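You operate a simulated robot arm through the tools that you are given. There is no shell and no other tool. Be economical: measure what you need, move in short steps, check, and stop when the job is done.

The job below is to be done with a simulated robot arm. You get a single attempt, and the scene is never put back.

TASK
Reset the tripped sockets breaker and shut the box.
Fine: that circuit's wall switch goes off first and on again last; push the breaker to OFF, then ON.

Only the result counts: the job must be done as asked and must still hold three seconds after the hand-in. Knocking over, shifting, dropping, spilling or breaking anything else fails it.

THE ROBOT
A 5-joint arm with a two-finger parallel gripper on a trunk, on a base that drives. Base frame: it is fixed to the floor where the robot stands at the start and does not move with it; the origin is under the middle of the robot, x ahead of it, y to its left, z up. Lengths are in m, angles in degrees, forces in N, time in s.
It reaches about 1.134 m from its shoulder. Its first joint turns from -149.0 to 149.0 degrees. Places, roughly: blue inlet lever [0.9, -0.2, 1.4]; breaker box door [1.1, 0.2, 1.4]; green bleed tap [0.9, -0.1, 1.2]; green socket switch [0.8, -0.6, 1.3]; hardness dial [0.9, -0.6, 1.1]; heater breaker [1.1, 0.3, 1.4]; heater dial [0.4, -0.8, 1.1]; heater switch [1.2, 0.3, 1.1]; pressure knob [0.9, -0.2, 1]; pump breaker [1.1, 0.2, 1.4]; pump switch [1.1, 0.2, 1.1]; red drain lever [0.4, -0.8, 0.6]; red socket switch [0.8, -0.4, 1.3]; red valve wheel [0.9, -0.2, 0.8]; sockets breaker [1.1, 0.1, 1.4]; sockets switch [1.1, 0.1, 1.1]. Payload 1.57 kg.
The tool frame sits at the grasp point between the pads (the TCP): z along the fingers, y along the line on which they close. The tips reach 0.03 m beyond it. The gripper opens to 0.11 m. The fingers are 0.024 m wide and 0.012 m thick; the gripper's body (0.048 by 0.112 m) begins 0.078 m behind the TCP.
Orientation is told as [roll, pitch, yaw] about the base's x, y, z axes, in that order, counted from this pose: with the fingers straight down and closing along the base's y, the tool's x points along the base's -x, its y along +y and its z along -z.

THE INTERFACE
- The arm moves only by the tool servo_tool. Its argument "rows" is a list that holds one entry, the list of rows, each a list of 7 numbers: the turn, a rotation vector about the tool's x, y, z in units of 45 degrees (1.0 is 45 degrees), then the shift along the tool's x, y, z in units of 250 mm (1.0 is 250 mm), then the gripper command, from -1 (shut) to 1 (fully open), values between in proportion. In form: [[[wx, wy, wz, tx, ty, tz, claw], ...]]. A call has 1 to 8 rows; each row is the pose to reach, as a shift and turn from the pose commanded when the call began, along the tool's axes at that moment. A call with a number of a shift or a turn outside -1 to 1 is refused whole. Rows are played at 5 a second. More than 0.05 m and 8.6 degrees between two rows, or a gripper value outside its range, and nothing of the call is played. A pose out of reach is approached as far as the arm can. The call stops where the force on the tool passes 90 N (or 10 N more than at its start, if that is more) or the arm is blocked; 0.2 s more then pass. The fingers move at their own pace (about 0.072 m/s each) and stop on an object; they squeeze with about 27 N. The grip force told is the motor's: it shows also when the fingers shut on nothing. Time passes only in rows, and 0.2 s behind the last, so rows that repeat a pose let the fingers close. The reply holds the time, the measured pose of the TCP, the force on the tool along the base axes, the opening and the grip force, in the units named above and with some noise, with the torque about the TCP (base axes, N m) and any sound that the robot's microphone picked up.
- Cameras (640 x 400 px; columns grow to the right, rows downward): "scene" is now at [0.0386, 0.189, 1.7393]; the picture's right is [-0.41, -0.91, 0.00], its down [-0.45, 0.20, -0.87] and it looks along [0.80, -0.36, -0.49] (base axes); focal length 250 px, centre (320, 200). "wrist" rides on the gripper at [0.07, 0.016, -0.141] in the tool frame; the picture's right is [-0.23, 0.97, 0.00], its down [-0.85, -0.20, -0.48] and it looks along [-0.47, -0.11, 0.88] (tool axes); focal length 222 px, centre (320, 200). There is no depth. A picture from a camera that has moved, and an enlarged one, comes with that camera's place and axes in the base frame and with its lens.
- grab_frame(camera): a new picture of that camera. The clock stands still meanwhile.
- lift_body(by): slides the trunk up (or, below 0, down) by that many m; the arm and the scene camera ride with it, the base frame stays. It gives what a move gives, with no picture.
- steer(legs): drives the robot by 1 to 6 legs, each [ahead, turn to the left] in m and degrees, along the robot's own axes; the way and the turn of a leg run together, so that a leg with both is an arc; at most 1.5 m and 180 degrees a leg. The arm and the cameras ride along, it lands a little off, and it stops where it bumps. It gives what a move gives.
- head_to(pan, tilt): turns the head with the scene camera to pan (to the left, within 155 degrees either way) and tilt (down, from -29 to 69), counted from straight ahead of the robot. It gives what a move gives.
- inspect(camera, box): a new picture of the part [left, top, right, bottom] of that camera's present view, enlarged. The clock stands still meanwhile.
- hand_in(): hands the job in; it is judged then, once.

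Go step by step. Nothing tells you exact positions but the pictures and the camera data: compare them with the known pose of the tool, close in by small moves and look again before you grip or let go. The budget is 120 turns and 78 pictures, counting those below and the enlarged ones. Unless the task says otherwise, let go and move clear before handing in, and close with one line.

The tools are called as a command line: name --argument value ..., lists and objects as JSON in quotes. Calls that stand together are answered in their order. servo_tool: Moves the arm, as the interface text tells. Its arguments: {"type":"object","properties":{"rows":{"type":"array"}},"required":["rows"]} The other tools are called the same way: lift_body (by) slides the trunk up or down; steer (legs) drives the base; head_to (pan, tilt) turns the head that bears the scene camera; grab_frame (camera) takes a picture; inspect (camera, box) takes an enlarged picture of a part of a camera's view; hand_in () hands the job in.

At the start:

```text
time_s: 0.0
tool_pos: [0.6813, -0.0227, 1.0011]
tcp_rot: [0.1, -0.1, -0.1]
force: [0.4, -0.1, -0.3]
moment: [0.01, 0.05, 0.02]
opening: 0.11
grasp_force: 0.1
trunk travel left (down, up): [-0.733, 0.237]
robot x, y, heading: [0.0038, 0.0581, -0.3]
head pan, tilt: [-24.1, 29.3]
```

scene: 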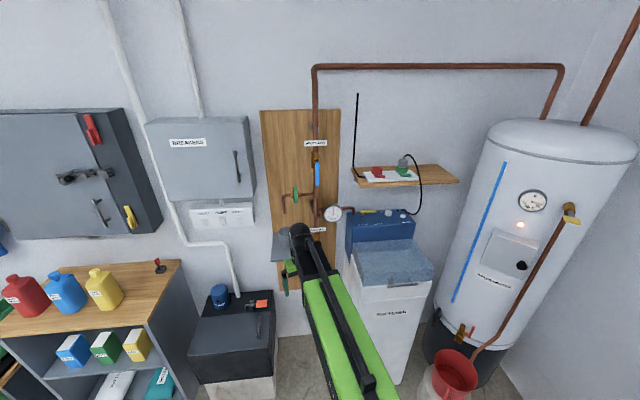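
wrist: 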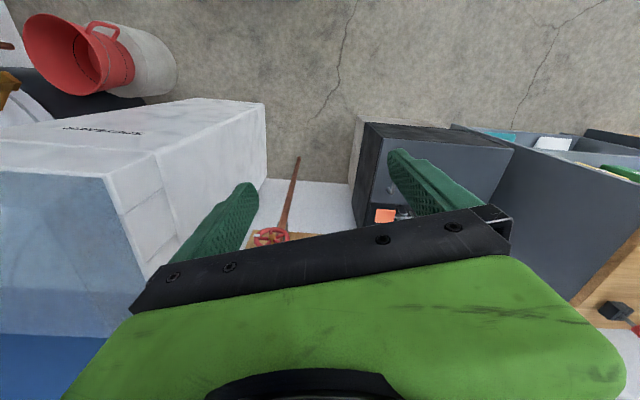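

The closed breaker box is left of centre with a handle on its right side, and the wall switches sit below it. I'll turn the head towards it and look closer.

head_to --pan 8 --tilt 22

inspect --camera "scene" --box '[220, 100, 420, 300]'

grab_frame --camera "scene"

```text
time_s: 1.0
tool_pos: [0.6798, -0.0209, 0.9997]
tcp_rot: [0.1, 0.0, 0.0]
force: [0.5, 0.0, 0.1]
moment: [0.0, -0.01, -0.02]
opening: 0.1101
grasp_force: 0.2
trunk travel left (down, up): [-0.733, 0.237]
robot x, y, heading: [0.0026, 0.0541, -0.1]
head pan, tilt: [8.0, 22.0]
```

```text
2.00 times, centred on (320, 200) of scene
camera zoom: at [0.0477, 0.2391, 1.7509], right [0.14, -0.99, 0.0], down [-0.37, -0.05, -0.93], along [0.92, 0.13, -0.37], focal length 499 px, centre (320, 200)
```

zoom: 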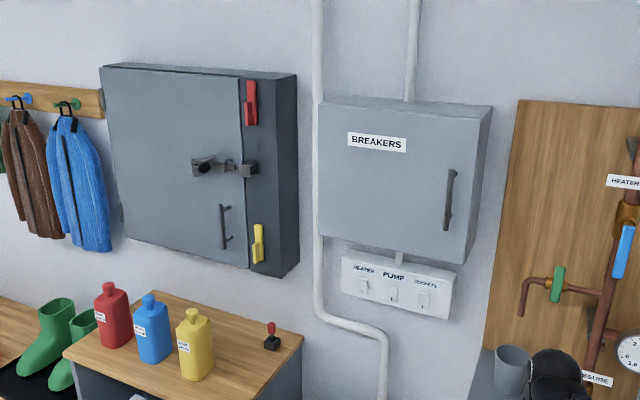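

```text
74 pictures are left
camera scene: at [0.0477, 0.2391, 1.7509], right [0.14, -0.99, 0.0], down [-0.37, -0.05, -0.93], along [0.92, 0.13, -0.37], focal length 250 px, centre (320, 200)
```

scene: 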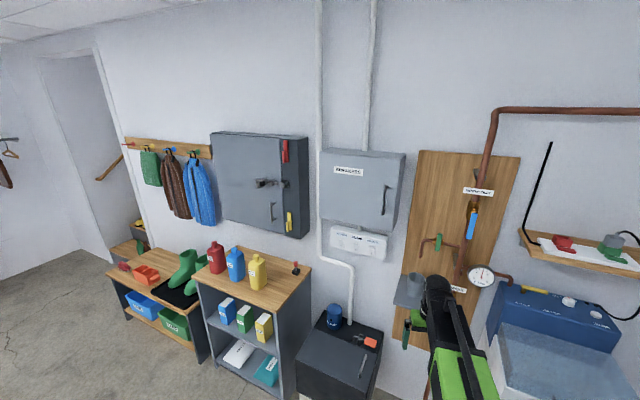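

The box door is about 0.36 m wide, hinged on the left, and the wall is turned about 19° from the robot's heading. I'll zoom in on the switches and the handle.

inspect --camera "scene" --box '[310, 215, 400, 271]'

inspect --camera "scene" --box '[310, 140, 420, 240]'

```text
7.11 times, centred on (355, 243) of scene
camera zoom: at [0.0477, 0.2391, 1.7509], right [0.14, -0.99, 0.0], down [-0.37, -0.05, -0.93], along [0.92, 0.13, -0.37], focal length 1776 px, centre (71, -106)
```

zoom: 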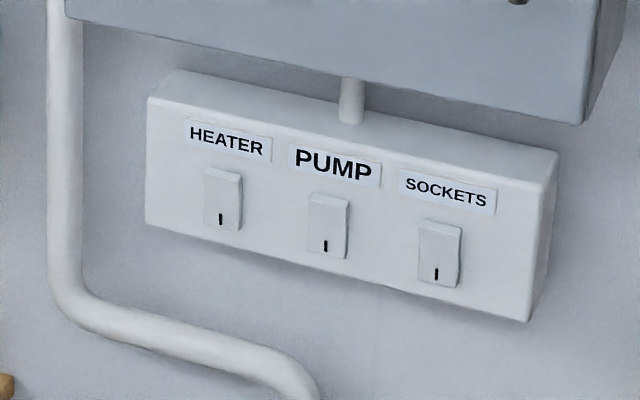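

```text
4.00 times, centred on (365, 190) of scene
camera zoom: at [0.0477, 0.2391, 1.7509], right [0.14, -0.99, 0.0], down [-0.37, -0.05, -0.93], along [0.92, 0.13, -0.37], focal length 999 px, centre (140, 240)
```

zoom: 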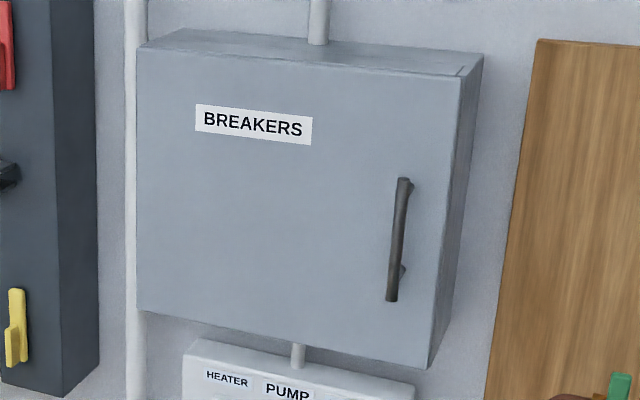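

All three rockers show the same "on" position, with the marked lower half pressed. I'll raise the tool and turn it to point at the wall, then move the base.

servo_tool --rows '[[[0, -0.17, 0, 0, 0, -0.1, -1], [0, -0.34, 0, 0, 0, -0.2, -1], [0, -0.51, 0, 0, 0, -0.3, -1], [0, -0.68, 0, 0, 0, -0.4, -1], [0, -0.85, 0, 0, 0, -0.5, -1], [0, -1, 0, 0, 0, -0.6, -1]]]'

servo_tool --rows '[[[0, -0.17, 0, 0, 0, 0, -1], [0, -0.34, 0, 0, 0, 0, -1], [0, -0.51, 0, 0, 0, 0, -1], [0, -0.68, 0, 0, 0, 0, -1], [0, -0.85, 0, 0, 0, 0, -1], [0, -1, 0, 0, 0, 0, -1]]]'

grab_frame --camera "scene"

grab_frame --camera "wrist"

```text
time_s: 2.4
tool_pos: [0.743, -0.0344, 1.0706]
tcp_rot: [0.1, -45.3, -0.3]
force: [0.4, -0.3, -0.1]
moment: [-0.03, -0.03, -0.03]
opening: 0.0
grasp_force: 21.4
out of reach, approached as far as the arm can: row 1, 2, 3, 4, 5, 6
trunk travel left (down, up): [-0.733, 0.237]
robot x, y, heading: [0.0037, 0.0561, 0.1]
head pan, tilt: [8.0, 22.0]
```

```text
time_s: 3.8
tool_pos: [0.8064, -0.0477, 1.2353]
tcp_rot: [6.4, -89.7, -6.5]
force: [0.2, 0.6, 1.0]
moment: [-0.01, 0.0, -0.01]
opening: 0.0
grasp_force: 20.7
out of reach, approached as far as the arm can: row 1, 2, 3, 4, 5, 6
trunk travel left (down, up): [-0.733, 0.237]
robot x, y, heading: [0.007, 0.0539, -0.2]
head pan, tilt: [8.0, 22.0]
```

```text
71 pictures are left
camera scene: at [0.0476, 0.239, 1.751], right [0.14, -0.99, 0.0], down [-0.37, -0.05, -0.93], along [0.92, 0.13, -0.37], focal length 250 px, centre (320, 200)
```

scene: 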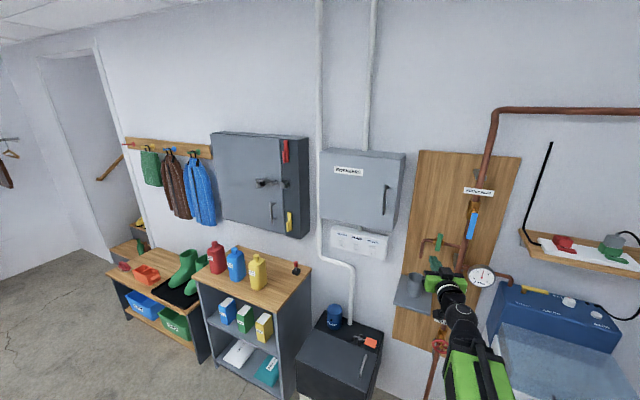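

```text
70 pictures are left
camera wrist: at [0.6646, -0.0313, 1.1674], right [0.0, 0.97, 0.23], down [-0.47, -0.2, 0.86], along [0.88, -0.11, 0.46], focal length 222 px, centre (320, 200)
```

wrist: 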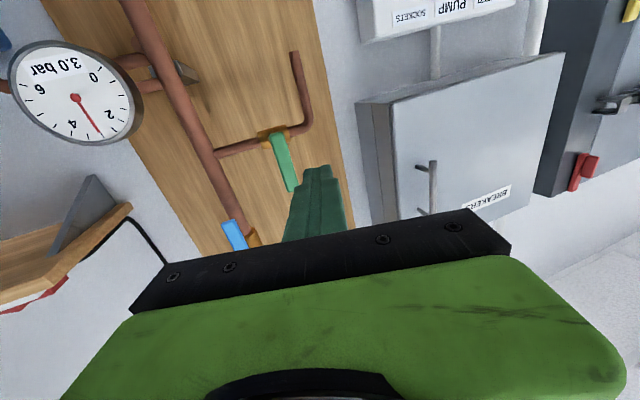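

Triangulating from both cameras puts the handle near (1.01, 0.115, 1.37) and the door from the hinge at (1.13, 0.39) to the free edge at (1.03, 0.065). I'll move the base so that it faces the box squarely.

steer --legs '[[0, 50], [0.38, 0], [0, -67]]'

head_to --pan 0 --tilt 25

grab_frame --camera "scene"

grab_frame --camera "wrist"

```text
time_s: 10.6
tool_pos: [1.0381, 0.2183, 1.2435]
tcp_rot: [88.9, -89.9, -87.5]
force: [-46.8, 11.1, 23.2]
moment: [-0.19, -0.76, -0.1]
opening: 0.0
grasp_force: 20.7
trunk travel left (down, up): [-0.733, 0.237]
robot x, y, heading: [0.2499, 0.3257, -0.9]
head pan, tilt: [8.0, 22.0]
stopped in leg 3: the force on the tool passed its limit at 146 N (the readings are from after the stop); the commanded pose is now the measured one
```

```text
time_s: 11.3
tool_pos: [1.039, 0.2188, 1.2432]
tcp_rot: [102.7, -89.9, -101.6]
force: [-68.6, 18.4, 3.2]
moment: [-0.02, -0.1, -0.11]
opening: 0.0
grasp_force: 21.1
trunk travel left (down, up): [-0.733, 0.237]
robot x, y, heading: [0.2494, 0.3262, -0.8]
head pan, tilt: [0.0, 25.0]
```

```text
69 pictures are left
camera scene: at [0.2846, 0.5004, 1.7459], right [-0.01, -1.0, 0.0], down [-0.42, 0.0, -0.91], along [0.91, -0.01, -0.42], focal length 250 px, centre (320, 200)
```

scene: 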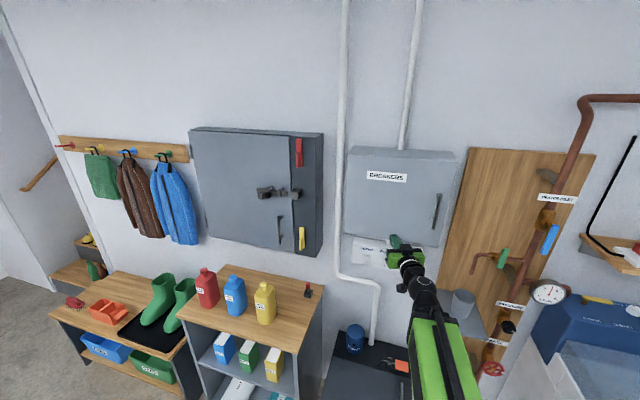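

```text
68 pictures are left
camera wrist: at [0.8975, 0.2321, 1.1724], right [-0.02, 0.97, 0.23], down [-0.47, -0.21, 0.85], along [0.88, -0.09, 0.47], focal length 222 px, centre (320, 200)
```

wrist: 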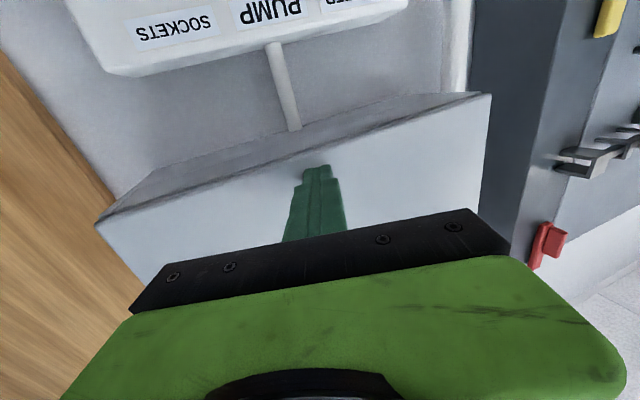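

The fingertips bumped the front of the box while the base was turning, and nothing seems to have moved. I'll back off straight, then finish the turn.

steer --legs '[[-0.15, 0], [0, -16]]'

grab_frame --camera "scene"

grab_frame --camera "wrist"

```text
time_s: 13.6
tool_pos: [0.8373, 0.0007, 1.2376]
tcp_rot: [23.1, -89.6, -38.0]
force: [-0.2, 1.1, 0.1]
moment: [-0.02, 0.02, -0.04]
opening: 0.0
grasp_force: 21.7
trunk travel left (down, up): [-0.733, 0.237]
robot x, y, heading: [0.0986, 0.3217, -16.2]
head pan, tilt: [0.0, 25.0]
```

```text
67 pictures are left
camera scene: at [0.1882, 0.4729, 1.746], right [-0.28, -0.96, 0.0], down [-0.4, 0.12, -0.91], along [0.87, -0.26, -0.42], focal length 250 px, centre (320, 200)
```

scene: 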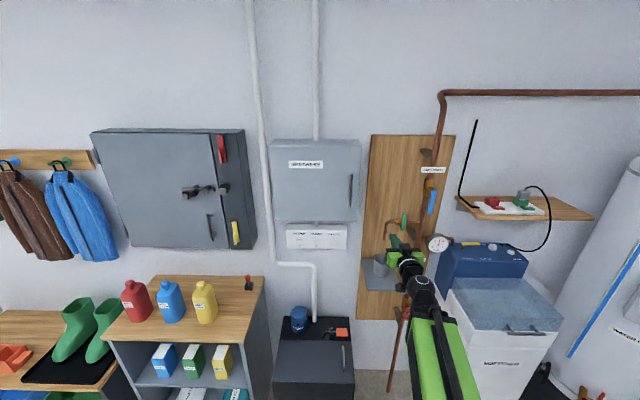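

```text
66 pictures are left
camera wrist: at [0.7061, 0.0532, 1.1679], right [0.25, 0.94, 0.23], down [-0.51, -0.07, 0.86], along [0.82, -0.33, 0.46], focal length 222 px, centre (320, 200)
```

wrist: 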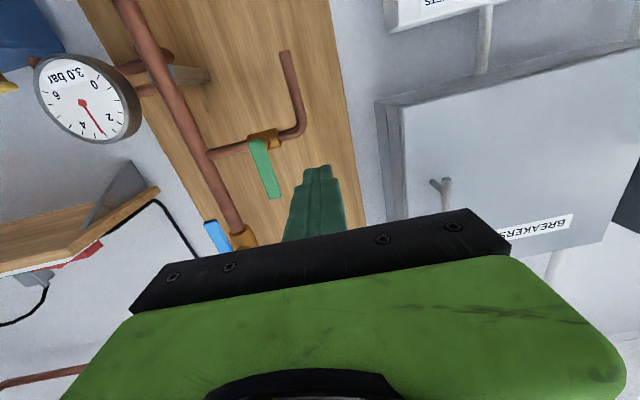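

Now clear and facing the wall squarely. I'll zoom on the switch panel to locate the sockets rocker from this viewpoint.

inspect --camera "scene" --box '[270, 205, 370, 265]'

servo_tool --rows '[[[0, 0, 0, 0.2, 0, 0, -1], [0, 0, 0, 0.4, 0, 0, -1], [0, 0, 0, 0.6, 0, 0, -1], [0, 0, 0, 0.8, 0, 0, -1]]]'

grab_frame --camera "wrist"

```text
6.40 times, centred on (320, 235) of scene
camera zoom: at [0.1882, 0.4729, 1.746], right [-0.28, -0.96, 0.0], down [-0.4, 0.12, -0.91], along [0.87, -0.26, -0.42], focal length 1598 px, centre (320, -24)
```

zoom: 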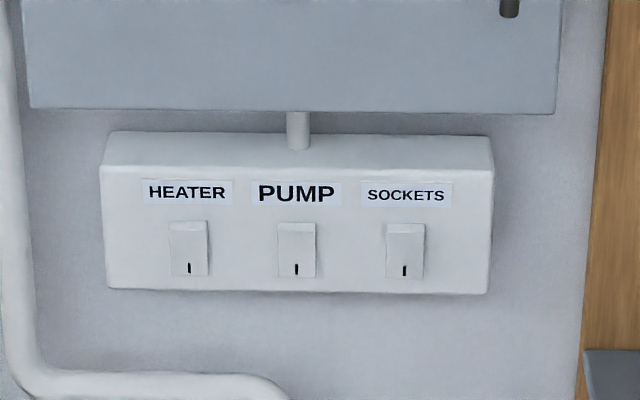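

```text
time_s: 14.6
tool_pos: [0.8386, 0.0001, 1.2366]
tcp_rot: [27.1, -89.5, -42.0]
force: [0.7, 0.4, 0.1]
moment: [0.0, -0.02, 0.02]
opening: 0.0001
grasp_force: 21.3
out of reach, approached as far as the arm can: row 1, 2, 3, 4
trunk travel left (down, up): [-0.733, 0.237]
robot x, y, heading: [0.1006, 0.3178, -16.5]
head pan, tilt: [0.0, 25.0]
```

```text
64 pictures are left
camera wrist: at [0.7066, 0.052, 1.1673], right [0.25, 0.94, 0.23], down [-0.51, -0.07, 0.86], along [0.82, -0.33, 0.46], focal length 222 px, centre (320, 200)
```

wrist: 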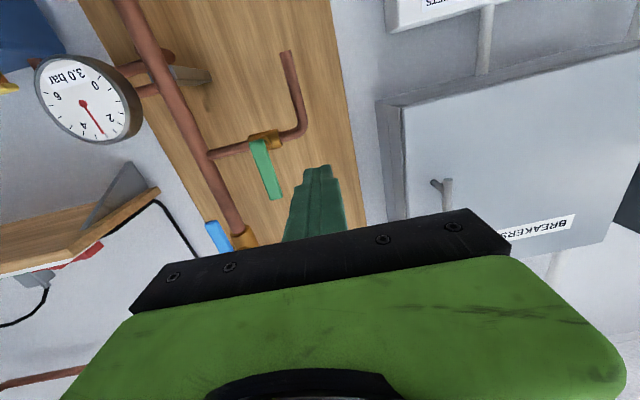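

The sockets rocker triangulates to about (1.14, 0.13, 1.05). I'll lower the trunk so the level tool matches the rocker's upper half, and turn the base towards it.

lift_body --by -0.177

steer --legs '[[0, 10]]'

grab_frame --camera "wrist"

grab_frame --camera "scene"

```text
time_s: 16.6
tool_pos: [0.8383, -0.0005, 1.0588]
tcp_rot: [27.1, -89.5, -42.1]
force: [-0.8, 0.0, 0.6]
moment: [0.0, -0.01, 0.0]
opening: 0.0003
grasp_force: 21.3
trunk travel left (down, up): [-0.556, 0.414]
robot x, y, heading: [0.098, 0.3205, -16.7]
head pan, tilt: [0.0, 25.0]
```

```text
time_s: 17.7
tool_pos: [0.8836, 0.1363, 1.0603]
tcp_rot: [29.7, -89.6, -34.4]
force: [-1.1, -0.2, -0.1]
moment: [0.02, 0.03, 0.08]
opening: 0.0001
grasp_force: 21.4
trunk travel left (down, up): [-0.556, 0.414]
robot x, y, heading: [0.0976, 0.3272, -7.0]
head pan, tilt: [0.0, 25.0]
```

```text
63 pictures are left
camera wrist: at [0.7441, 0.1643, 0.9909], right [0.08, 0.97, 0.23], down [-0.49, -0.16, 0.86], along [0.87, -0.18, 0.46], focal length 222 px, centre (320, 200)
```

wrist: 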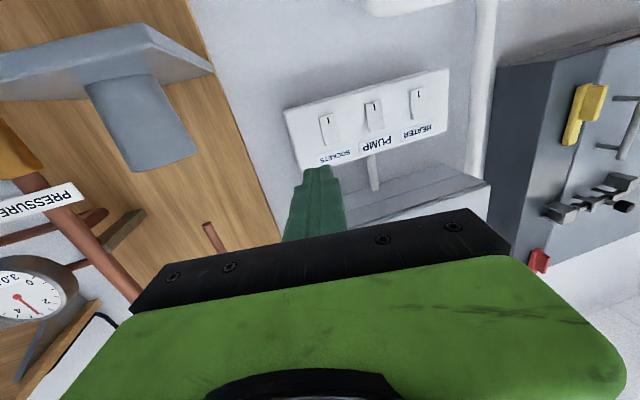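

```text
62 pictures are left
camera scene: at [0.162, 0.4901, 1.5692], right [-0.12, -0.99, 0.0], down [-0.42, 0.05, -0.91], along [0.9, -0.11, -0.42], focal length 250 px, centre (320, 200)
```

scene: 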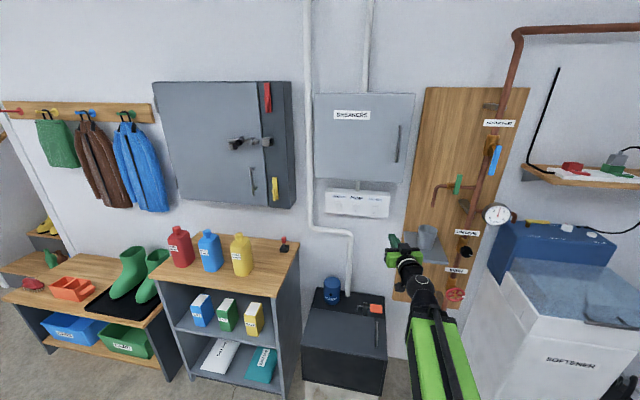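

inspect --camera "wrist" --box '[270, 90, 390, 180]'

inspect --camera "scene" --box '[315, 170, 405, 260]'

```text
4.44 times, centred on (330, 135) of wrist
camera zoom: at [0.7441, 0.1643, 0.9909], right [0.08, 0.97, 0.23], down [-0.49, -0.16, 0.86], along [0.87, -0.18, 0.46], focal length 987 px, centre (276, 489)
```

zoom: 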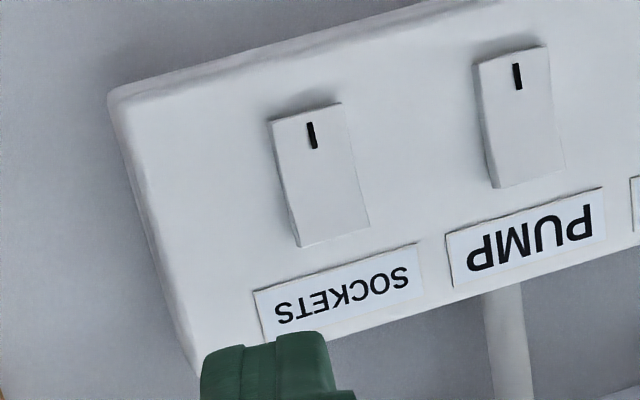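

```text
4.44 times, centred on (360, 215) of scene
camera zoom: at [0.162, 0.4901, 1.5692], right [-0.12, -0.99, 0.0], down [-0.42, 0.05, -0.91], along [0.9, -0.11, -0.42], focal length 1110 px, centre (142, 133)
```

zoom: 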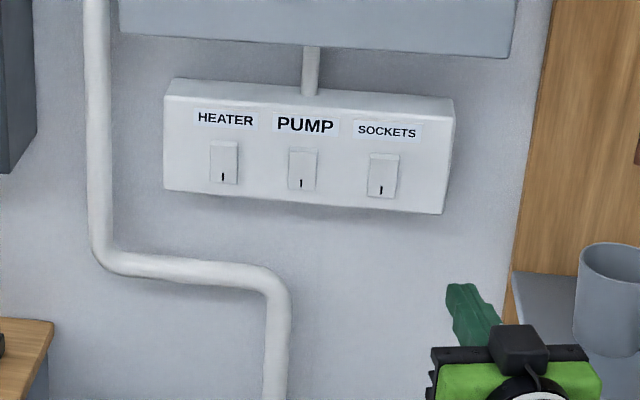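

From below, the rocker's top end stands proud, so it's ON and pressing the top half turns it OFF. I'll advance towards it and check before contact.

lift_body --by 0.012

servo_tool --rows '[[[0, 0, 0, 0, 0.01, 0.15, -1], [0, 0, 0, 0, 0.02, 0.3, -1], [0, 0, 0, 0, 0.03, 0.45, -1], [0, 0, 0, 0, 0.04, 0.6, -1]]]'

grab_frame --camera "wrist"

inspect --camera "scene" --box '[315, 170, 405, 260]'

```text
time_s: 18.3
tool_pos: [0.8829, 0.1366, 1.0721]
tcp_rot: [27.1, -89.5, -31.8]
force: [0.1, -0.1, -0.2]
moment: [0.03, -0.02, 0.01]
opening: 0.0
grasp_force: 22.0
trunk travel left (down, up): [-0.568, 0.402]
robot x, y, heading: [0.1001, 0.3271, -6.7]
head pan, tilt: [0.0, 25.0]
```

```text
time_s: 19.3
tool_pos: [1.0356, 0.1347, 1.0712]
tcp_rot: [19.3, -89.4, -24.1]
force: [-0.5, 0.1, 0.1]
moment: [-0.01, -0.02, 0.02]
opening: 0.0002
grasp_force: 20.8
trunk travel left (down, up): [-0.568, 0.402]
robot x, y, heading: [0.1, 0.3258, -7.2]
head pan, tilt: [0.0, 25.0]
```

```text
59 pictures are left
camera wrist: at [0.8963, 0.162, 1.0019], right [0.08, 0.97, 0.23], down [-0.48, -0.16, 0.86], along [0.87, -0.18, 0.46], focal length 222 px, centre (320, 200)
```

wrist: 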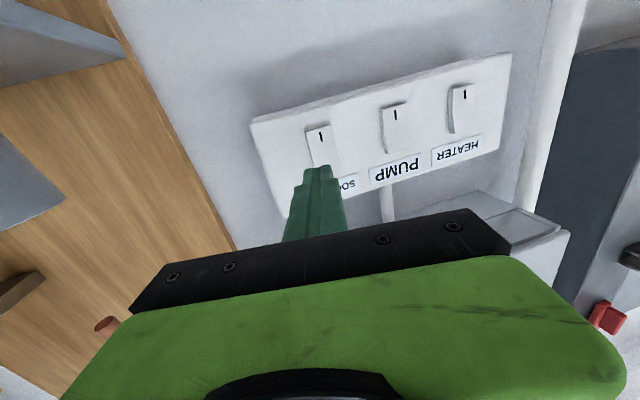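

```text
4.44 times, centred on (360, 215) of scene
camera zoom: at [0.1635, 0.4899, 1.5811], right [-0.12, -0.99, 0.0], down [-0.42, 0.05, -0.91], along [0.9, -0.11, -0.42], focal length 1110 px, centre (142, 133)
```

zoom: 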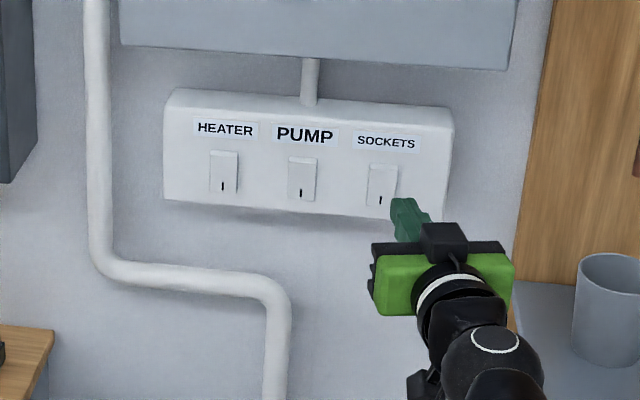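

Lined up with the sockets rocker's upper half. Pressing forward slowly now.

servo_tool --rows '[[[0, 0, 0, 0, 0, 0.08, -1], [0, 0, 0, 0, 0, 0.12, -1], [0, 0, 0, 0, 0, 0.15, -1], [0, 0, 0, 0, 0, 0.17, -1]]]'

grab_frame --camera "wrist"

```text
time_s: 20.3
tool_pos: [1.0776, 0.1318, 1.0701]
tcp_rot: [21.1, -89.5, -25.6]
force: [-0.5, 0.0, 0.0]
moment: [-0.01, 0.03, -0.02]
opening: 0.0
grasp_force: 21.5
trunk travel left (down, up): [-0.568, 0.402]
robot x, y, heading: [0.0993, 0.3274, -6.9]
head pan, tilt: [0.0, 25.0]
```

```text
57 pictures are left
camera wrist: at [0.9379, 0.1587, 1.0021], right [0.08, 0.97, 0.23], down [-0.48, -0.16, 0.86], along [0.87, -0.18, 0.46], focal length 222 px, centre (320, 200)
```

wrist: 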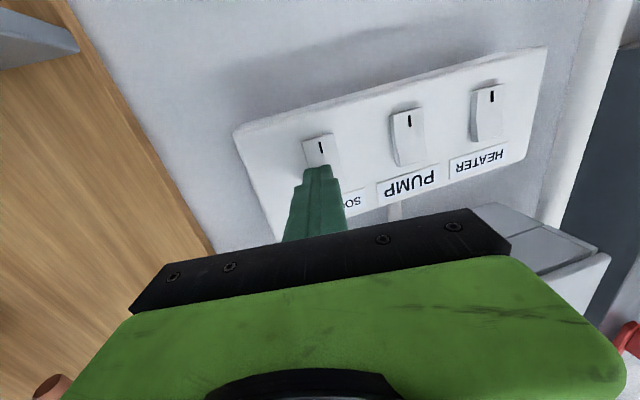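

servo_tool --rows '[[[0, 0, 0, 0, 0, 0.03, -1], [0, 0, 0, 0, 0, 0.05, -1], [0, 0, 0, 0, 0, 0.07, -1], [0, 0, 0, 0, 0, 0.09, -1], [0, 0, 0, 0, 0, 0.11, -1], [0, 0, 0, 0, 0, 0.13, -1]]]'

grab_frame --camera "wrist"

```text
time_s: 20.8
tool_pos: [1.0803, 0.1291, 1.0718]
tcp_rot: [14.2, -89.3, -18.8]
force: [-34.0, 4.2, -14.6]
moment: [0.35, 0.63, -0.22]
opening: 0.0
grasp_force: 21.3
trunk travel left (down, up): [-0.568, 0.402]
robot x, y, heading: [0.0959, 0.3262, -6.8]
head pan, tilt: [0.0, 25.0]
stopped in row 2: the force on the tool passed its limit at 108 N (the readings are from after the stop); the commanded pose is now the measured one
```

```text
56 pictures are left
camera wrist: at [0.9414, 0.1578, 1.0028], right [0.08, 0.97, 0.23], down [-0.48, -0.16, 0.86], along [0.87, -0.18, 0.46], focal length 222 px, centre (320, 200)
```

wrist: 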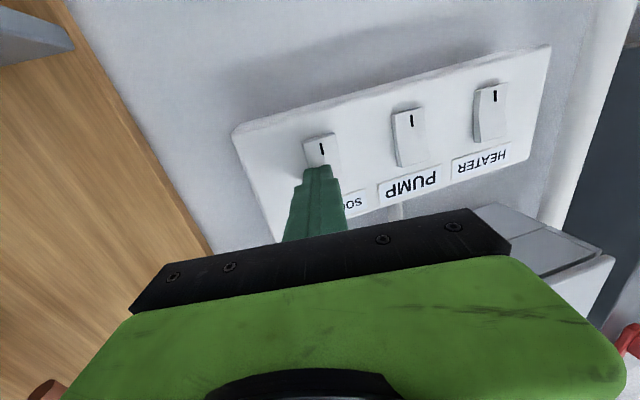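

It stopped on force at contact with no click heard. I'll back off and see whether the rocker changed.

servo_tool --rows '[[[0, 0, 0, 0, 0, -0.15, -1], [0, 0, 0, 0, 0, -0.3, -1]]]'

inspect --camera "scene" --box '[325, 190, 395, 230]'

inspect --camera "wrist" --box '[260, 80, 420, 180]'

```text
time_s: 21.4
tool_pos: [1.0079, 0.1372, 1.0719]
tcp_rot: [18.6, -89.6, -23.2]
force: [0.1, -0.3, 0.1]
moment: [-0.01, 0.0, 0.03]
opening: 0.0
grasp_force: 21.4
trunk travel left (down, up): [-0.568, 0.402]
robot x, y, heading: [0.1001, 0.3259, -6.7]
head pan, tilt: [0.0, 25.0]
```

```text
9.14 times, centred on (360, 210) of scene
camera zoom: at [0.1628, 0.49, 1.5812], right [-0.12, -0.99, 0.0], down [-0.42, 0.05, -0.91], along [0.9, -0.11, -0.42], focal length 2283 px, centre (-46, 109)
```

zoom: 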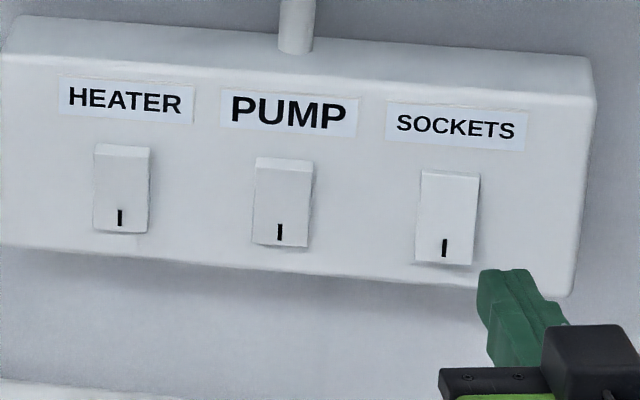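

```text
4.00 times, centred on (340, 130) of wrist
camera zoom: at [0.8684, 0.1649, 1.0025], right [0.08, 0.97, 0.23], down [-0.49, -0.16, 0.86], along [0.87, -0.18, 0.46], focal length 888 px, centre (240, 480)
```

zoom: 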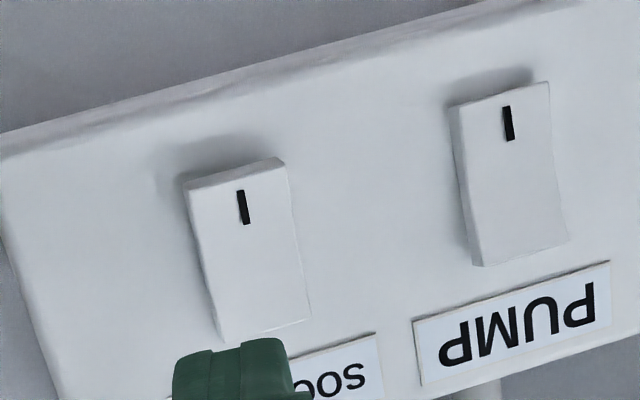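

The sockets rocker has flipped: its bottom end now stands proud, so it's OFF. Next I'll retract, raise to the handle height and part the fingers.

servo_tool --rows '[[[0, 0, 0, 0, 0, -0.18, -1], [0, 0, 0, 0, 0, -0.36, -1], [0, 0, 0, 0, 0, -0.5, -1]]]'

lift_body --by 0.3

servo_tool --rows '[[[0, 0, 0, 0, 0, 0, 0], [0, 0, 0, 0, 0, 0, 0], [0, 0, 0, 0, 0, 0, 0], [0, 0, 0, 0, 0, 0, 0]]]'

grab_frame --camera "wrist"

grab_frame --camera "scene"

```text
time_s: 22.2
tool_pos: [0.8854, 0.1462, 1.07]
tcp_rot: [15.3, -89.5, -19.8]
force: [0.1, -0.8, 0.7]
moment: [-0.02, 0.02, -0.02]
opening: 0.0
grasp_force: 21.2
trunk travel left (down, up): [-0.568, 0.402]
robot x, y, heading: [0.1008, 0.3277, -7.1]
head pan, tilt: [0.0, 25.0]
```

```text
time_s: 25.2
tool_pos: [0.8853, 0.1452, 1.3703]
tcp_rot: [15.0, -89.4, -19.7]
force: [0.8, -0.2, 1.0]
moment: [0.03, 0.0, -0.04]
opening: 0.0
grasp_force: 21.1
trunk travel left (down, up): [-0.868, 0.102]
robot x, y, heading: [0.0987, 0.33, -6.6]
head pan, tilt: [0.0, 25.0]
```

```text
time_s: 26.2
tool_pos: [0.8863, 0.1467, 1.37]
tcp_rot: [15.1, -89.4, -19.7]
force: [-0.6, -0.6, -0.4]
moment: [0.01, 0.0, 0.01]
opening: 0.0547
grasp_force: 0.0
trunk travel left (down, up): [-0.868, 0.102]
robot x, y, heading: [0.1018, 0.3281, -6.9]
head pan, tilt: [0.0, 25.0]
```

```text
53 pictures are left
camera wrist: at [0.7464, 0.174, 1.3021], right [0.08, 0.97, 0.23], down [-0.48, -0.16, 0.86], along [0.87, -0.18, 0.46], focal length 222 px, centre (320, 200)
```

wrist: 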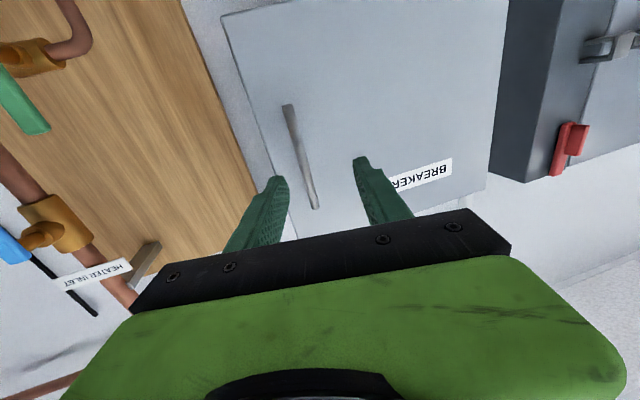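

```text
52 pictures are left
camera scene: at [0.1629, 0.49, 1.8811], right [-0.12, -0.99, 0.0], down [-0.42, 0.05, -0.91], along [0.9, -0.11, -0.42], focal length 250 px, centre (320, 200)
```

scene: 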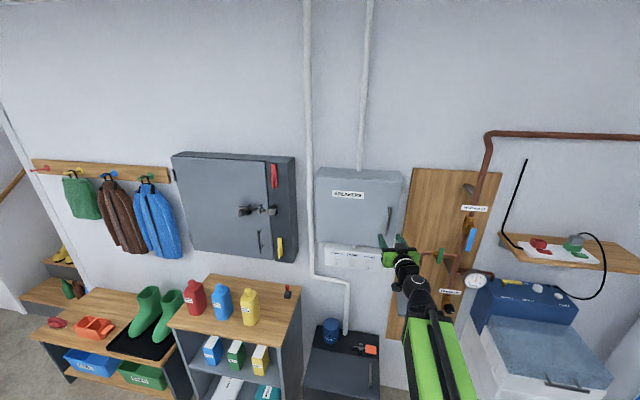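

The handle's position is confirmed at about (1.01, 0.11, 1.375). I'll advance with the open fingers on either side of it.

servo_tool --rows '[[[0.01, 0, 0, 0, -0.09, 0.1, 0], [0.02, 0, 0, 0, -0.094, 0.25, 0], [0.03, 0, 0, 0, -0.094, 0.38, 0], [0.03, 0, 0, 0, -0.094, 0.45, 0]]]'

grab_frame --camera "wrist"

```text
time_s: 27.2
tool_pos: [0.9964, 0.1129, 1.3698]
tcp_rot: [11.3, -89.3, -17.3]
force: [-0.5, 0.4, 0.4]
moment: [0.03, 0.0, 0.01]
opening: 0.0551
grasp_force: 0.1
trunk travel left (down, up): [-0.868, 0.102]
robot x, y, heading: [0.0978, 0.3257, -6.6]
head pan, tilt: [0.0, 25.0]
```

```text
51 pictures are left
camera wrist: at [0.8579, 0.1445, 1.3017], right [0.1, 0.97, 0.23], down [-0.49, -0.15, 0.86], along [0.87, -0.2, 0.45], focal length 222 px, centre (320, 200)
```

wrist: 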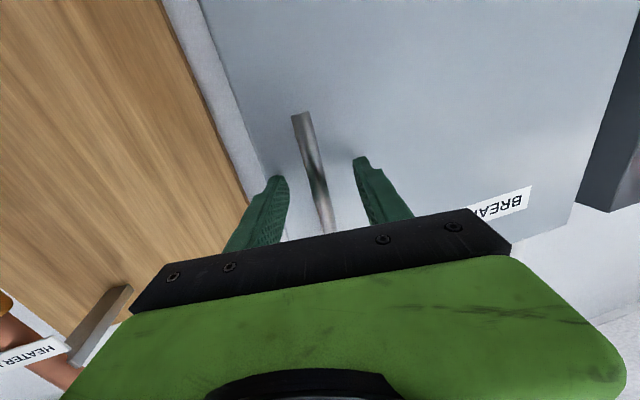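

servo_tool --rows '[[[0, 0, 0, 0, 0, 0.03, 0], [0, 0, 0, 0, 0, 0.03, -1], [0, 0, 0, 0, 0, 0.03, -1], [0, 0, 0, 0, 0, 0.03, -1], [0, 0, 0, 0, 0, 0.03, -1]]]'

grab_frame --camera "wrist"

```text
time_s: 28.4
tool_pos: [1.0015, 0.1138, 1.3713]
tcp_rot: [12.8, -89.3, -18.6]
force: [1.8, 1.0, 22.4]
moment: [-0.28, 0.12, -0.18]
opening: 0.0115
grasp_force: 28.9
trunk travel left (down, up): [-0.868, 0.102]
robot x, y, heading: [0.0988, 0.3306, -6.8]
head pan, tilt: [0.0, 25.0]
```

```text
50 pictures are left
camera wrist: at [0.863, 0.1444, 1.3038], right [0.1, 0.97, 0.23], down [-0.49, -0.15, 0.86], along [0.87, -0.2, 0.46], focal length 222 px, centre (320, 200)
```

wrist: 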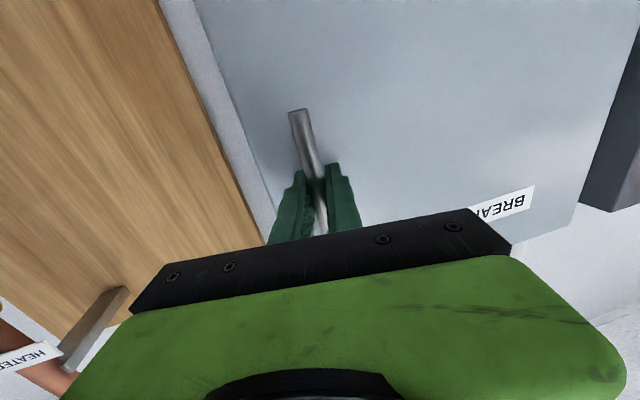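

The handle is gripped. I'll pull along the hinge arc to crack the door open about 20°.

servo_tool --rows '[[[0, 0, 0, 0, 0.016, -0.05, -1], [-0.02, 0, 0, 0, 0.039, -0.1, -1], [-0.04, 0, 0, 0, 0.06, -0.15, -1], [-0.06, 0, 0, 0, 0.084, -0.2, -1], [-0.08, 0, 0, 0, 0.14, -0.29, -1], [-0.1, 0, 0, 0, 0.203, -0.374, -1]]]'

grab_frame --camera "scene"

grab_frame --camera "wrist"

```text
time_s: 29.8
tool_pos: [0.914, 0.1736, 1.3707]
tcp_rot: [19.0, -89.3, -20.5]
force: [-2.6, -1.9, -1.3]
moment: [-0.53, -0.33, 0.09]
opening: 0.0118
grasp_force: 29.1
trunk travel left (down, up): [-0.868, 0.102]
robot x, y, heading: [0.1003, 0.3272, -6.9]
head pan, tilt: [0.0, 25.0]
```

```text
49 pictures are left
camera scene: at [0.1627, 0.4898, 1.8809], right [-0.12, -0.99, 0.0], down [-0.42, 0.05, -0.91], along [0.9, -0.11, -0.42], focal length 250 px, centre (320, 200)
```

scene: 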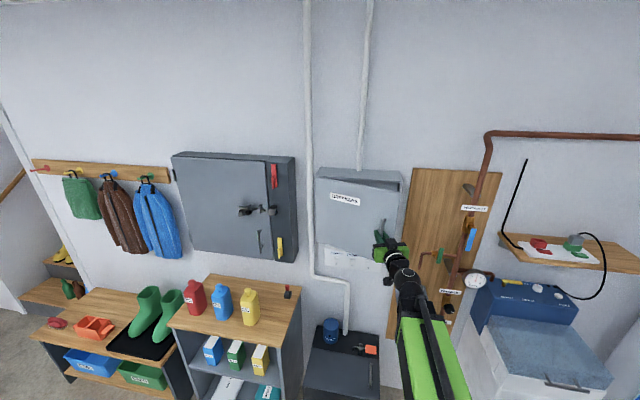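

```text
48 pictures are left
camera wrist: at [0.7744, 0.1931, 1.302], right [0.03, 0.97, 0.23], down [-0.48, -0.19, 0.86], along [0.88, -0.13, 0.46], focal length 222 px, centre (320, 200)
```

wrist: 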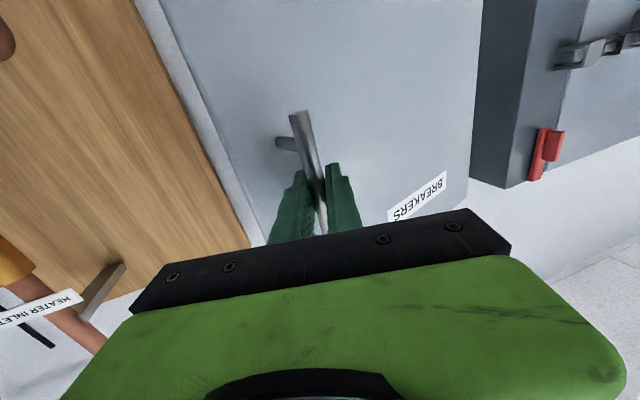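

The door follows easily. I'll keep pulling along the arc.

servo_tool --rows '[[[-0.03, 0, 0, 0, 0.076, -0.074, -1], [-0.06, 0, 0, 0, 0.16, -0.144, -1], [-0.1, 0, 0, 0, 0.247, -0.202, -1], [-0.14, 0, 0, 0, 0.342, -0.257, -1], [-0.18, 0, 0, 0, 0.44, -0.3, -1]]]'

grab_frame --camera "scene"

```text
time_s: 30.6
tool_pos: [0.8896, 0.2049, 1.3719]
tcp_rot: [11.0, -89.6, -10.7]
force: [-37.6, -32.4, -23.4]
moment: [-0.59, 0.24, -0.52]
opening: 0.0115
grasp_force: 28.6
out of reach, approached as far as the arm can: row 2, 3
trunk travel left (down, up): [-0.868, 0.102]
robot x, y, heading: [0.1, 0.326, -6.9]
head pan, tilt: [0.0, 25.0]
stopped in row 3: the force on the tool passed its limit at 102 N (the readings are from after the stop); the commanded pose is now the measured one
```

```text
47 pictures are left
camera scene: at [0.1571, 0.487, 1.8813], right [-0.12, -0.99, 0.0], down [-0.42, 0.05, -0.91], along [0.9, -0.11, -0.42], focal length 250 px, centre (320, 200)
```

scene: 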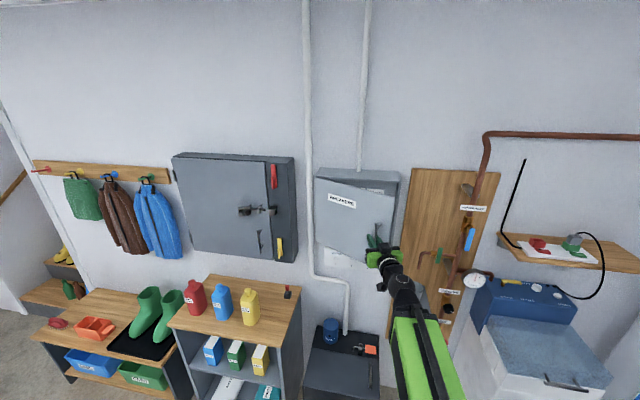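

The arm reached its minimum radius with the door about 28° open. I'll release and back the base off to get behind the door edge.

servo_tool --rows '[[[0, 0, 0, 0, 0, 0, -0.1], [0, 0, 0, 0, 0, 0, -0.1], [0, 0, 0, 0, 0, 0, -0.1], [0, 0, 0, 0, 0, 0, -0.1]]]'

steer --legs '[[-0.12, 0]]'

grab_frame --camera "wrist"

grab_frame --camera "scene"

```text
time_s: 31.6
tool_pos: [0.8947, 0.2148, 1.3736]
tcp_rot: [4.4, -89.5, -3.2]
force: [2.0, 5.5, 23.7]
moment: [-1.08, -0.61, 1.04]
opening: 0.0441
grasp_force: 0.0
trunk travel left (down, up): [-0.868, 0.102]
robot x, y, heading: [0.0949, 0.3252, -6.9]
head pan, tilt: [0.0, 25.0]
```

```text
time_s: 32.8
tool_pos: [0.7739, 0.2284, 1.3724]
tcp_rot: [11.6, -89.5, -10.3]
force: [0.6, -0.4, -0.4]
moment: [0.0, 0.02, -0.02]
opening: 0.0496
grasp_force: 0.1
trunk travel left (down, up): [-0.868, 0.102]
robot x, y, heading: [-0.0219, 0.3404, -6.7]
head pan, tilt: [0.0, 25.0]
```

```text
46 pictures are left
camera wrist: at [0.6328, 0.2418, 1.3034], right [-0.02, 0.97, 0.23], down [-0.47, -0.21, 0.86], along [0.88, -0.09, 0.46], focal length 222 px, centre (320, 200)
```

wrist: 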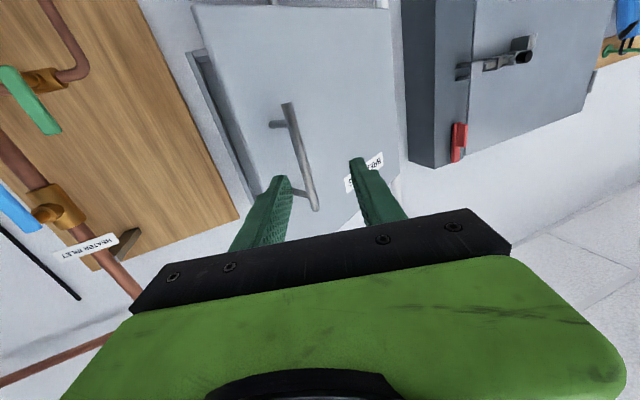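

```text
45 pictures are left
camera scene: at [0.04, 0.505, 1.8812], right [-0.12, -0.99, 0.0], down [-0.42, 0.05, -0.91], along [0.9, -0.11, -0.42], focal length 250 px, centre (320, 200)
```

scene: 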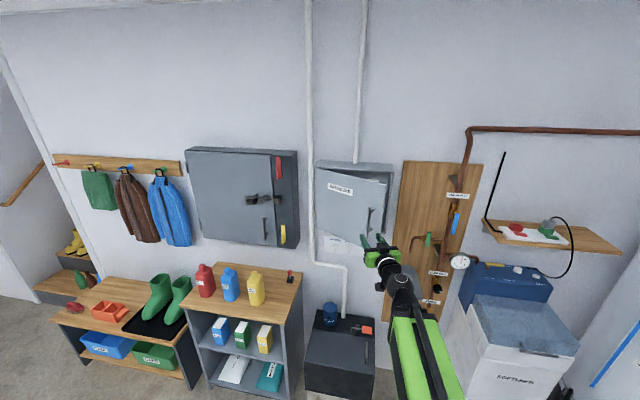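

The door stands about 29° open with its free edge near (0.88, 0.15). I'll close the fingers and move right, so I can reach in past the edge and sweep it open.

servo_tool --rows '[[[0.06, 0, 0, 0, -0.16, 0.03, -1], [0.13, 0, 0, 0, -0.32, 0.06, -1], [0.2, 0, 0, 0, -0.48, 0.09, -1], [0.26, 0, 0, 0, -0.64, 0.12, -1]]]'

grab_frame --camera "wrist"

```text
time_s: 33.8
tool_pos: [0.8116, 0.0684, 1.3692]
tcp_rot: [-1.0, -89.4, -9.5]
force: [0.0, 0.5, 0.0]
moment: [0.01, 0.01, -0.03]
opening: 0.0
grasp_force: 20.9
trunk travel left (down, up): [-0.868, 0.102]
robot x, y, heading: [-0.0216, 0.343, -6.7]
head pan, tilt: [0.0, 25.0]
```

```text
44 pictures are left
camera wrist: at [0.6749, 0.1107, 1.3016], right [0.18, 0.96, 0.23], down [-0.5, -0.11, 0.86], along [0.85, -0.27, 0.46], focal length 222 px, centre (320, 200)
```

wrist: 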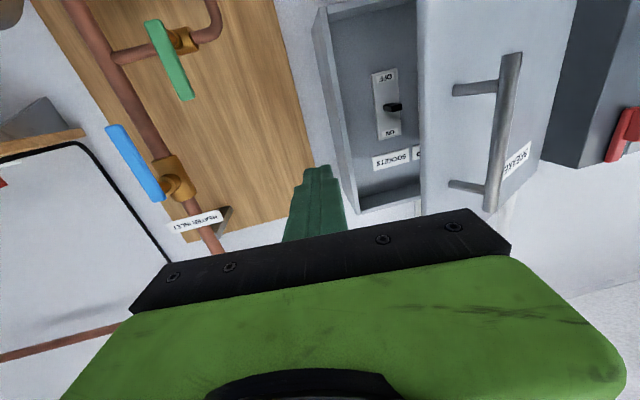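

I can see the sockets breaker now: ON is at the top, OFF at the bottom, and the lever sits in the middle, tripped. I'll reach past the door edge and sweep it left.

servo_tool --rows '[[[0, 0, 0, 0, 0.051, 0.186, -1], [-0.01, 0, 0, 0, 0.081, 0.282, -1], [-0.07, 0, 0, 0, 0.254, 0.23, -1], [-0.13, 0, 0, 0, 0.424, 0.158, -1], [-0.19, 0, 0, 0, 0.593, 0.085, -1], [-0.26, 0, 0, 0, 0.763, 0.013, -1], [-0.33, 0, 0, 0, 0.936, -0.039, -1]]]'

grab_frame --camera "scene"

grab_frame --camera "wrist"

```text
time_s: 35.0
tool_pos: [0.8497, 0.18, 1.3743]
tcp_rot: [-9.1, -89.7, 4.7]
force: [-36.0, -25.2, -6.1]
moment: [-0.22, -0.31, 0.66]
opening: 0.0001
grasp_force: 21.5
trunk travel left (down, up): [-0.868, 0.102]
robot x, y, heading: [-0.0192, 0.3431, -6.8]
head pan, tilt: [0.0, 25.0]
stopped in row 5: the force on the tool passed its limit at 107 N (the readings are from after the stop); the commanded pose is now the measured one
```

```text
43 pictures are left
camera scene: at [0.0351, 0.5002, 1.8818], right [-0.12, -0.99, 0.0], down [-0.42, 0.05, -0.91], along [0.9, -0.11, -0.42], focal length 250 px, centre (320, 200)
```

scene: 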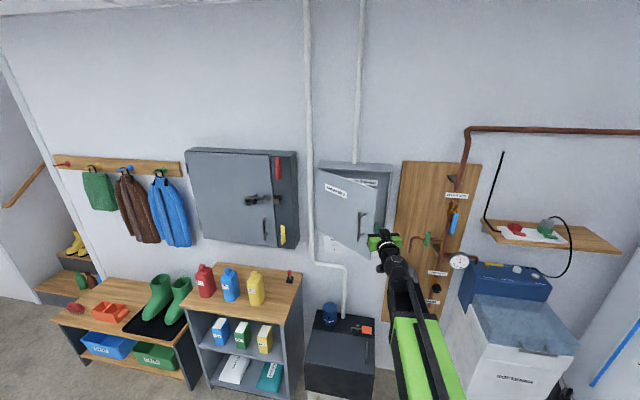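

```text
42 pictures are left
camera wrist: at [0.7111, 0.2068, 1.3049], right [0.08, 0.97, 0.23], down [-0.49, -0.16, 0.86], along [0.87, -0.18, 0.46], focal length 222 px, centre (320, 200)
```

wrist: 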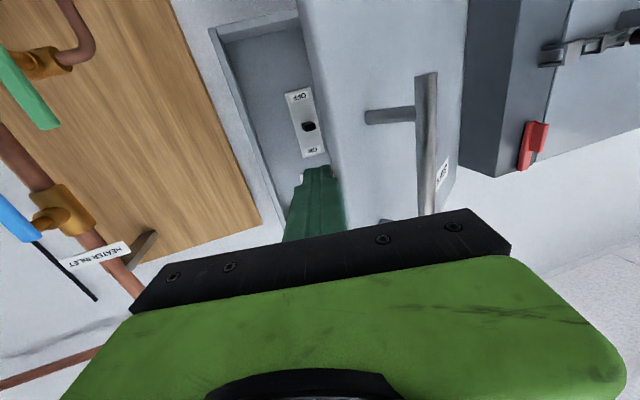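

The door edge snagged on the finger's step. I'll go deeper and follow the edge's arc so it doesn't slide along the finger.

servo_tool --rows '[[[0.02, 0, 0, 0, -0.1, 0.008, -1], [0.02, 0, 0, 0, -0.086, 0.187, -1], [0, 0, 0, 0, -0.006, 0.181, -1], [-0.05, 0, 0, 0, 0.178, 0.066, -1], [-0.1, 0, 0, 0, 0.332, -0.014, -1], [-0.16, 0, 0, 0, 0.515, -0.084, -1], [-0.23, 0, 0, 0, 0.692, -0.126, -1], [-0.3, 0, 0, 0, 0.885, -0.141, -1]]]'

grab_frame --camera "scene"

grab_frame --camera "wrist"

```text
refused: row 4 steps farther than a row can; nothing moved
```

```text
41 pictures are left
camera scene: at [0.0351, 0.5002, 1.8818], right [-0.12, -0.99, 0.0], down [-0.42, 0.05, -0.91], along [0.9, -0.11, -0.42], focal length 250 px, centre (320, 200)
```

scene: 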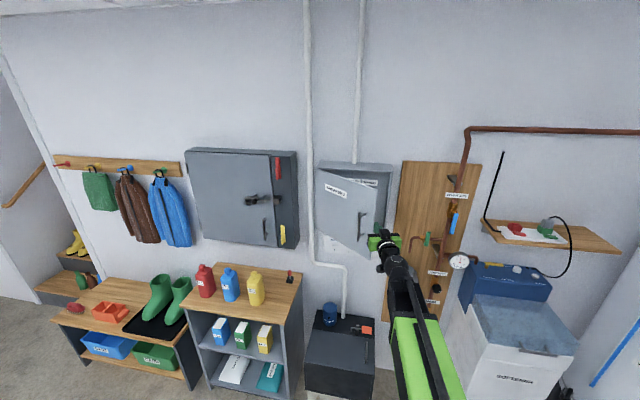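

```text
40 pictures are left
camera wrist: at [0.7111, 0.2068, 1.3049], right [0.08, 0.97, 0.23], down [-0.49, -0.16, 0.86], along [0.87, -0.18, 0.46], focal length 222 px, centre (320, 200)
```

wrist: 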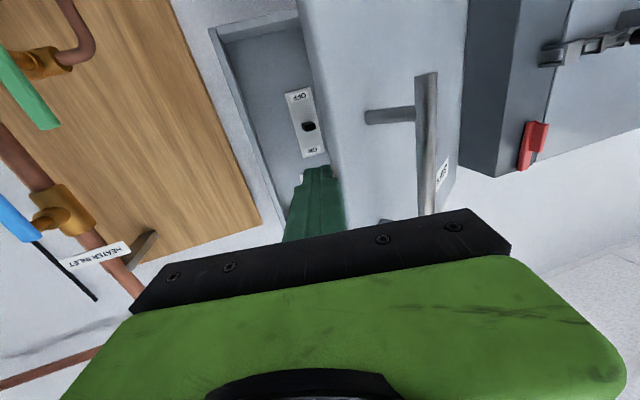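

Nothing moved, because one step was too long. I'll split the motion into two calls.

servo_tool --rows '[[[0.02, 0, 0, 0, -0.1, 0.008, -1], [0.02, 0, 0, 0, -0.086, 0.187, -1], [0, 0, 0, 0, -0.006, 0.181, -1], [-0.02, 0, 0, 0, 0.08, 0.12, -1], [-0.05, 0, 0, 0, 0.178, 0.066, -1], [-0.1, 0, 0, 0, 0.332, -0.014, -1], [-0.16, 0, 0, 0, 0.515, -0.084, -1], [-0.23, 0, 0, 0, 0.692, -0.126, -1]]]'

grab_frame --camera "scene"

grab_frame --camera "wrist"

```text
time_s: 35.6
tool_pos: [0.8862, 0.1347, 1.3727]
tcp_rot: [-43.7, -89.5, 35.8]
force: [-49.7, -49.2, -36.2]
moment: [-0.19, -0.53, 0.73]
opening: 0.0
grasp_force: 21.5
trunk travel left (down, up): [-0.868, 0.102]
robot x, y, heading: [-0.0231, 0.3418, -7.0]
head pan, tilt: [0.0, 25.0]
stopped in row 3: the force on the tool passed its limit at 102 N (the readings are from after the stop); the commanded pose is now the measured one
```

```text
39 pictures are left
camera scene: at [0.0388, 0.5014, 1.881], right [-0.12, -0.99, 0.0], down [-0.42, 0.05, -0.91], along [0.9, -0.11, -0.42], focal length 250 px, centre (320, 200)
```

scene: 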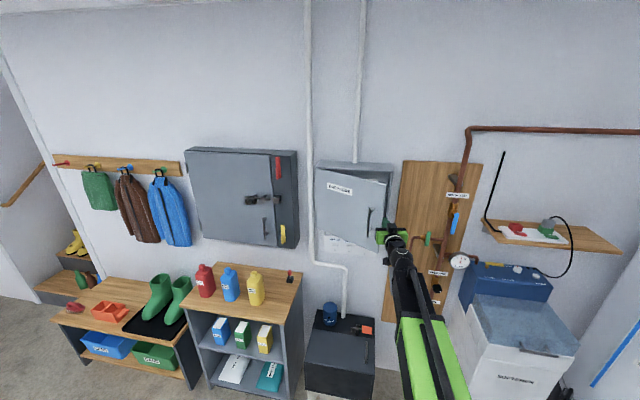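

```text
38 pictures are left
camera wrist: at [0.7494, 0.1699, 1.303], right [0.13, 0.97, 0.22], down [-0.49, -0.13, 0.86], along [0.86, -0.22, 0.46], focal length 222 px, centre (320, 200)
```

wrist: 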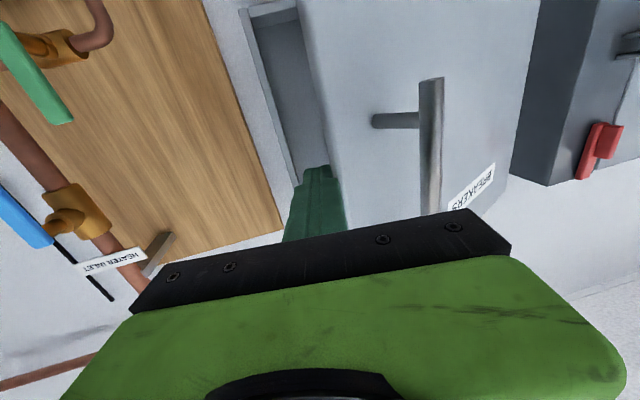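

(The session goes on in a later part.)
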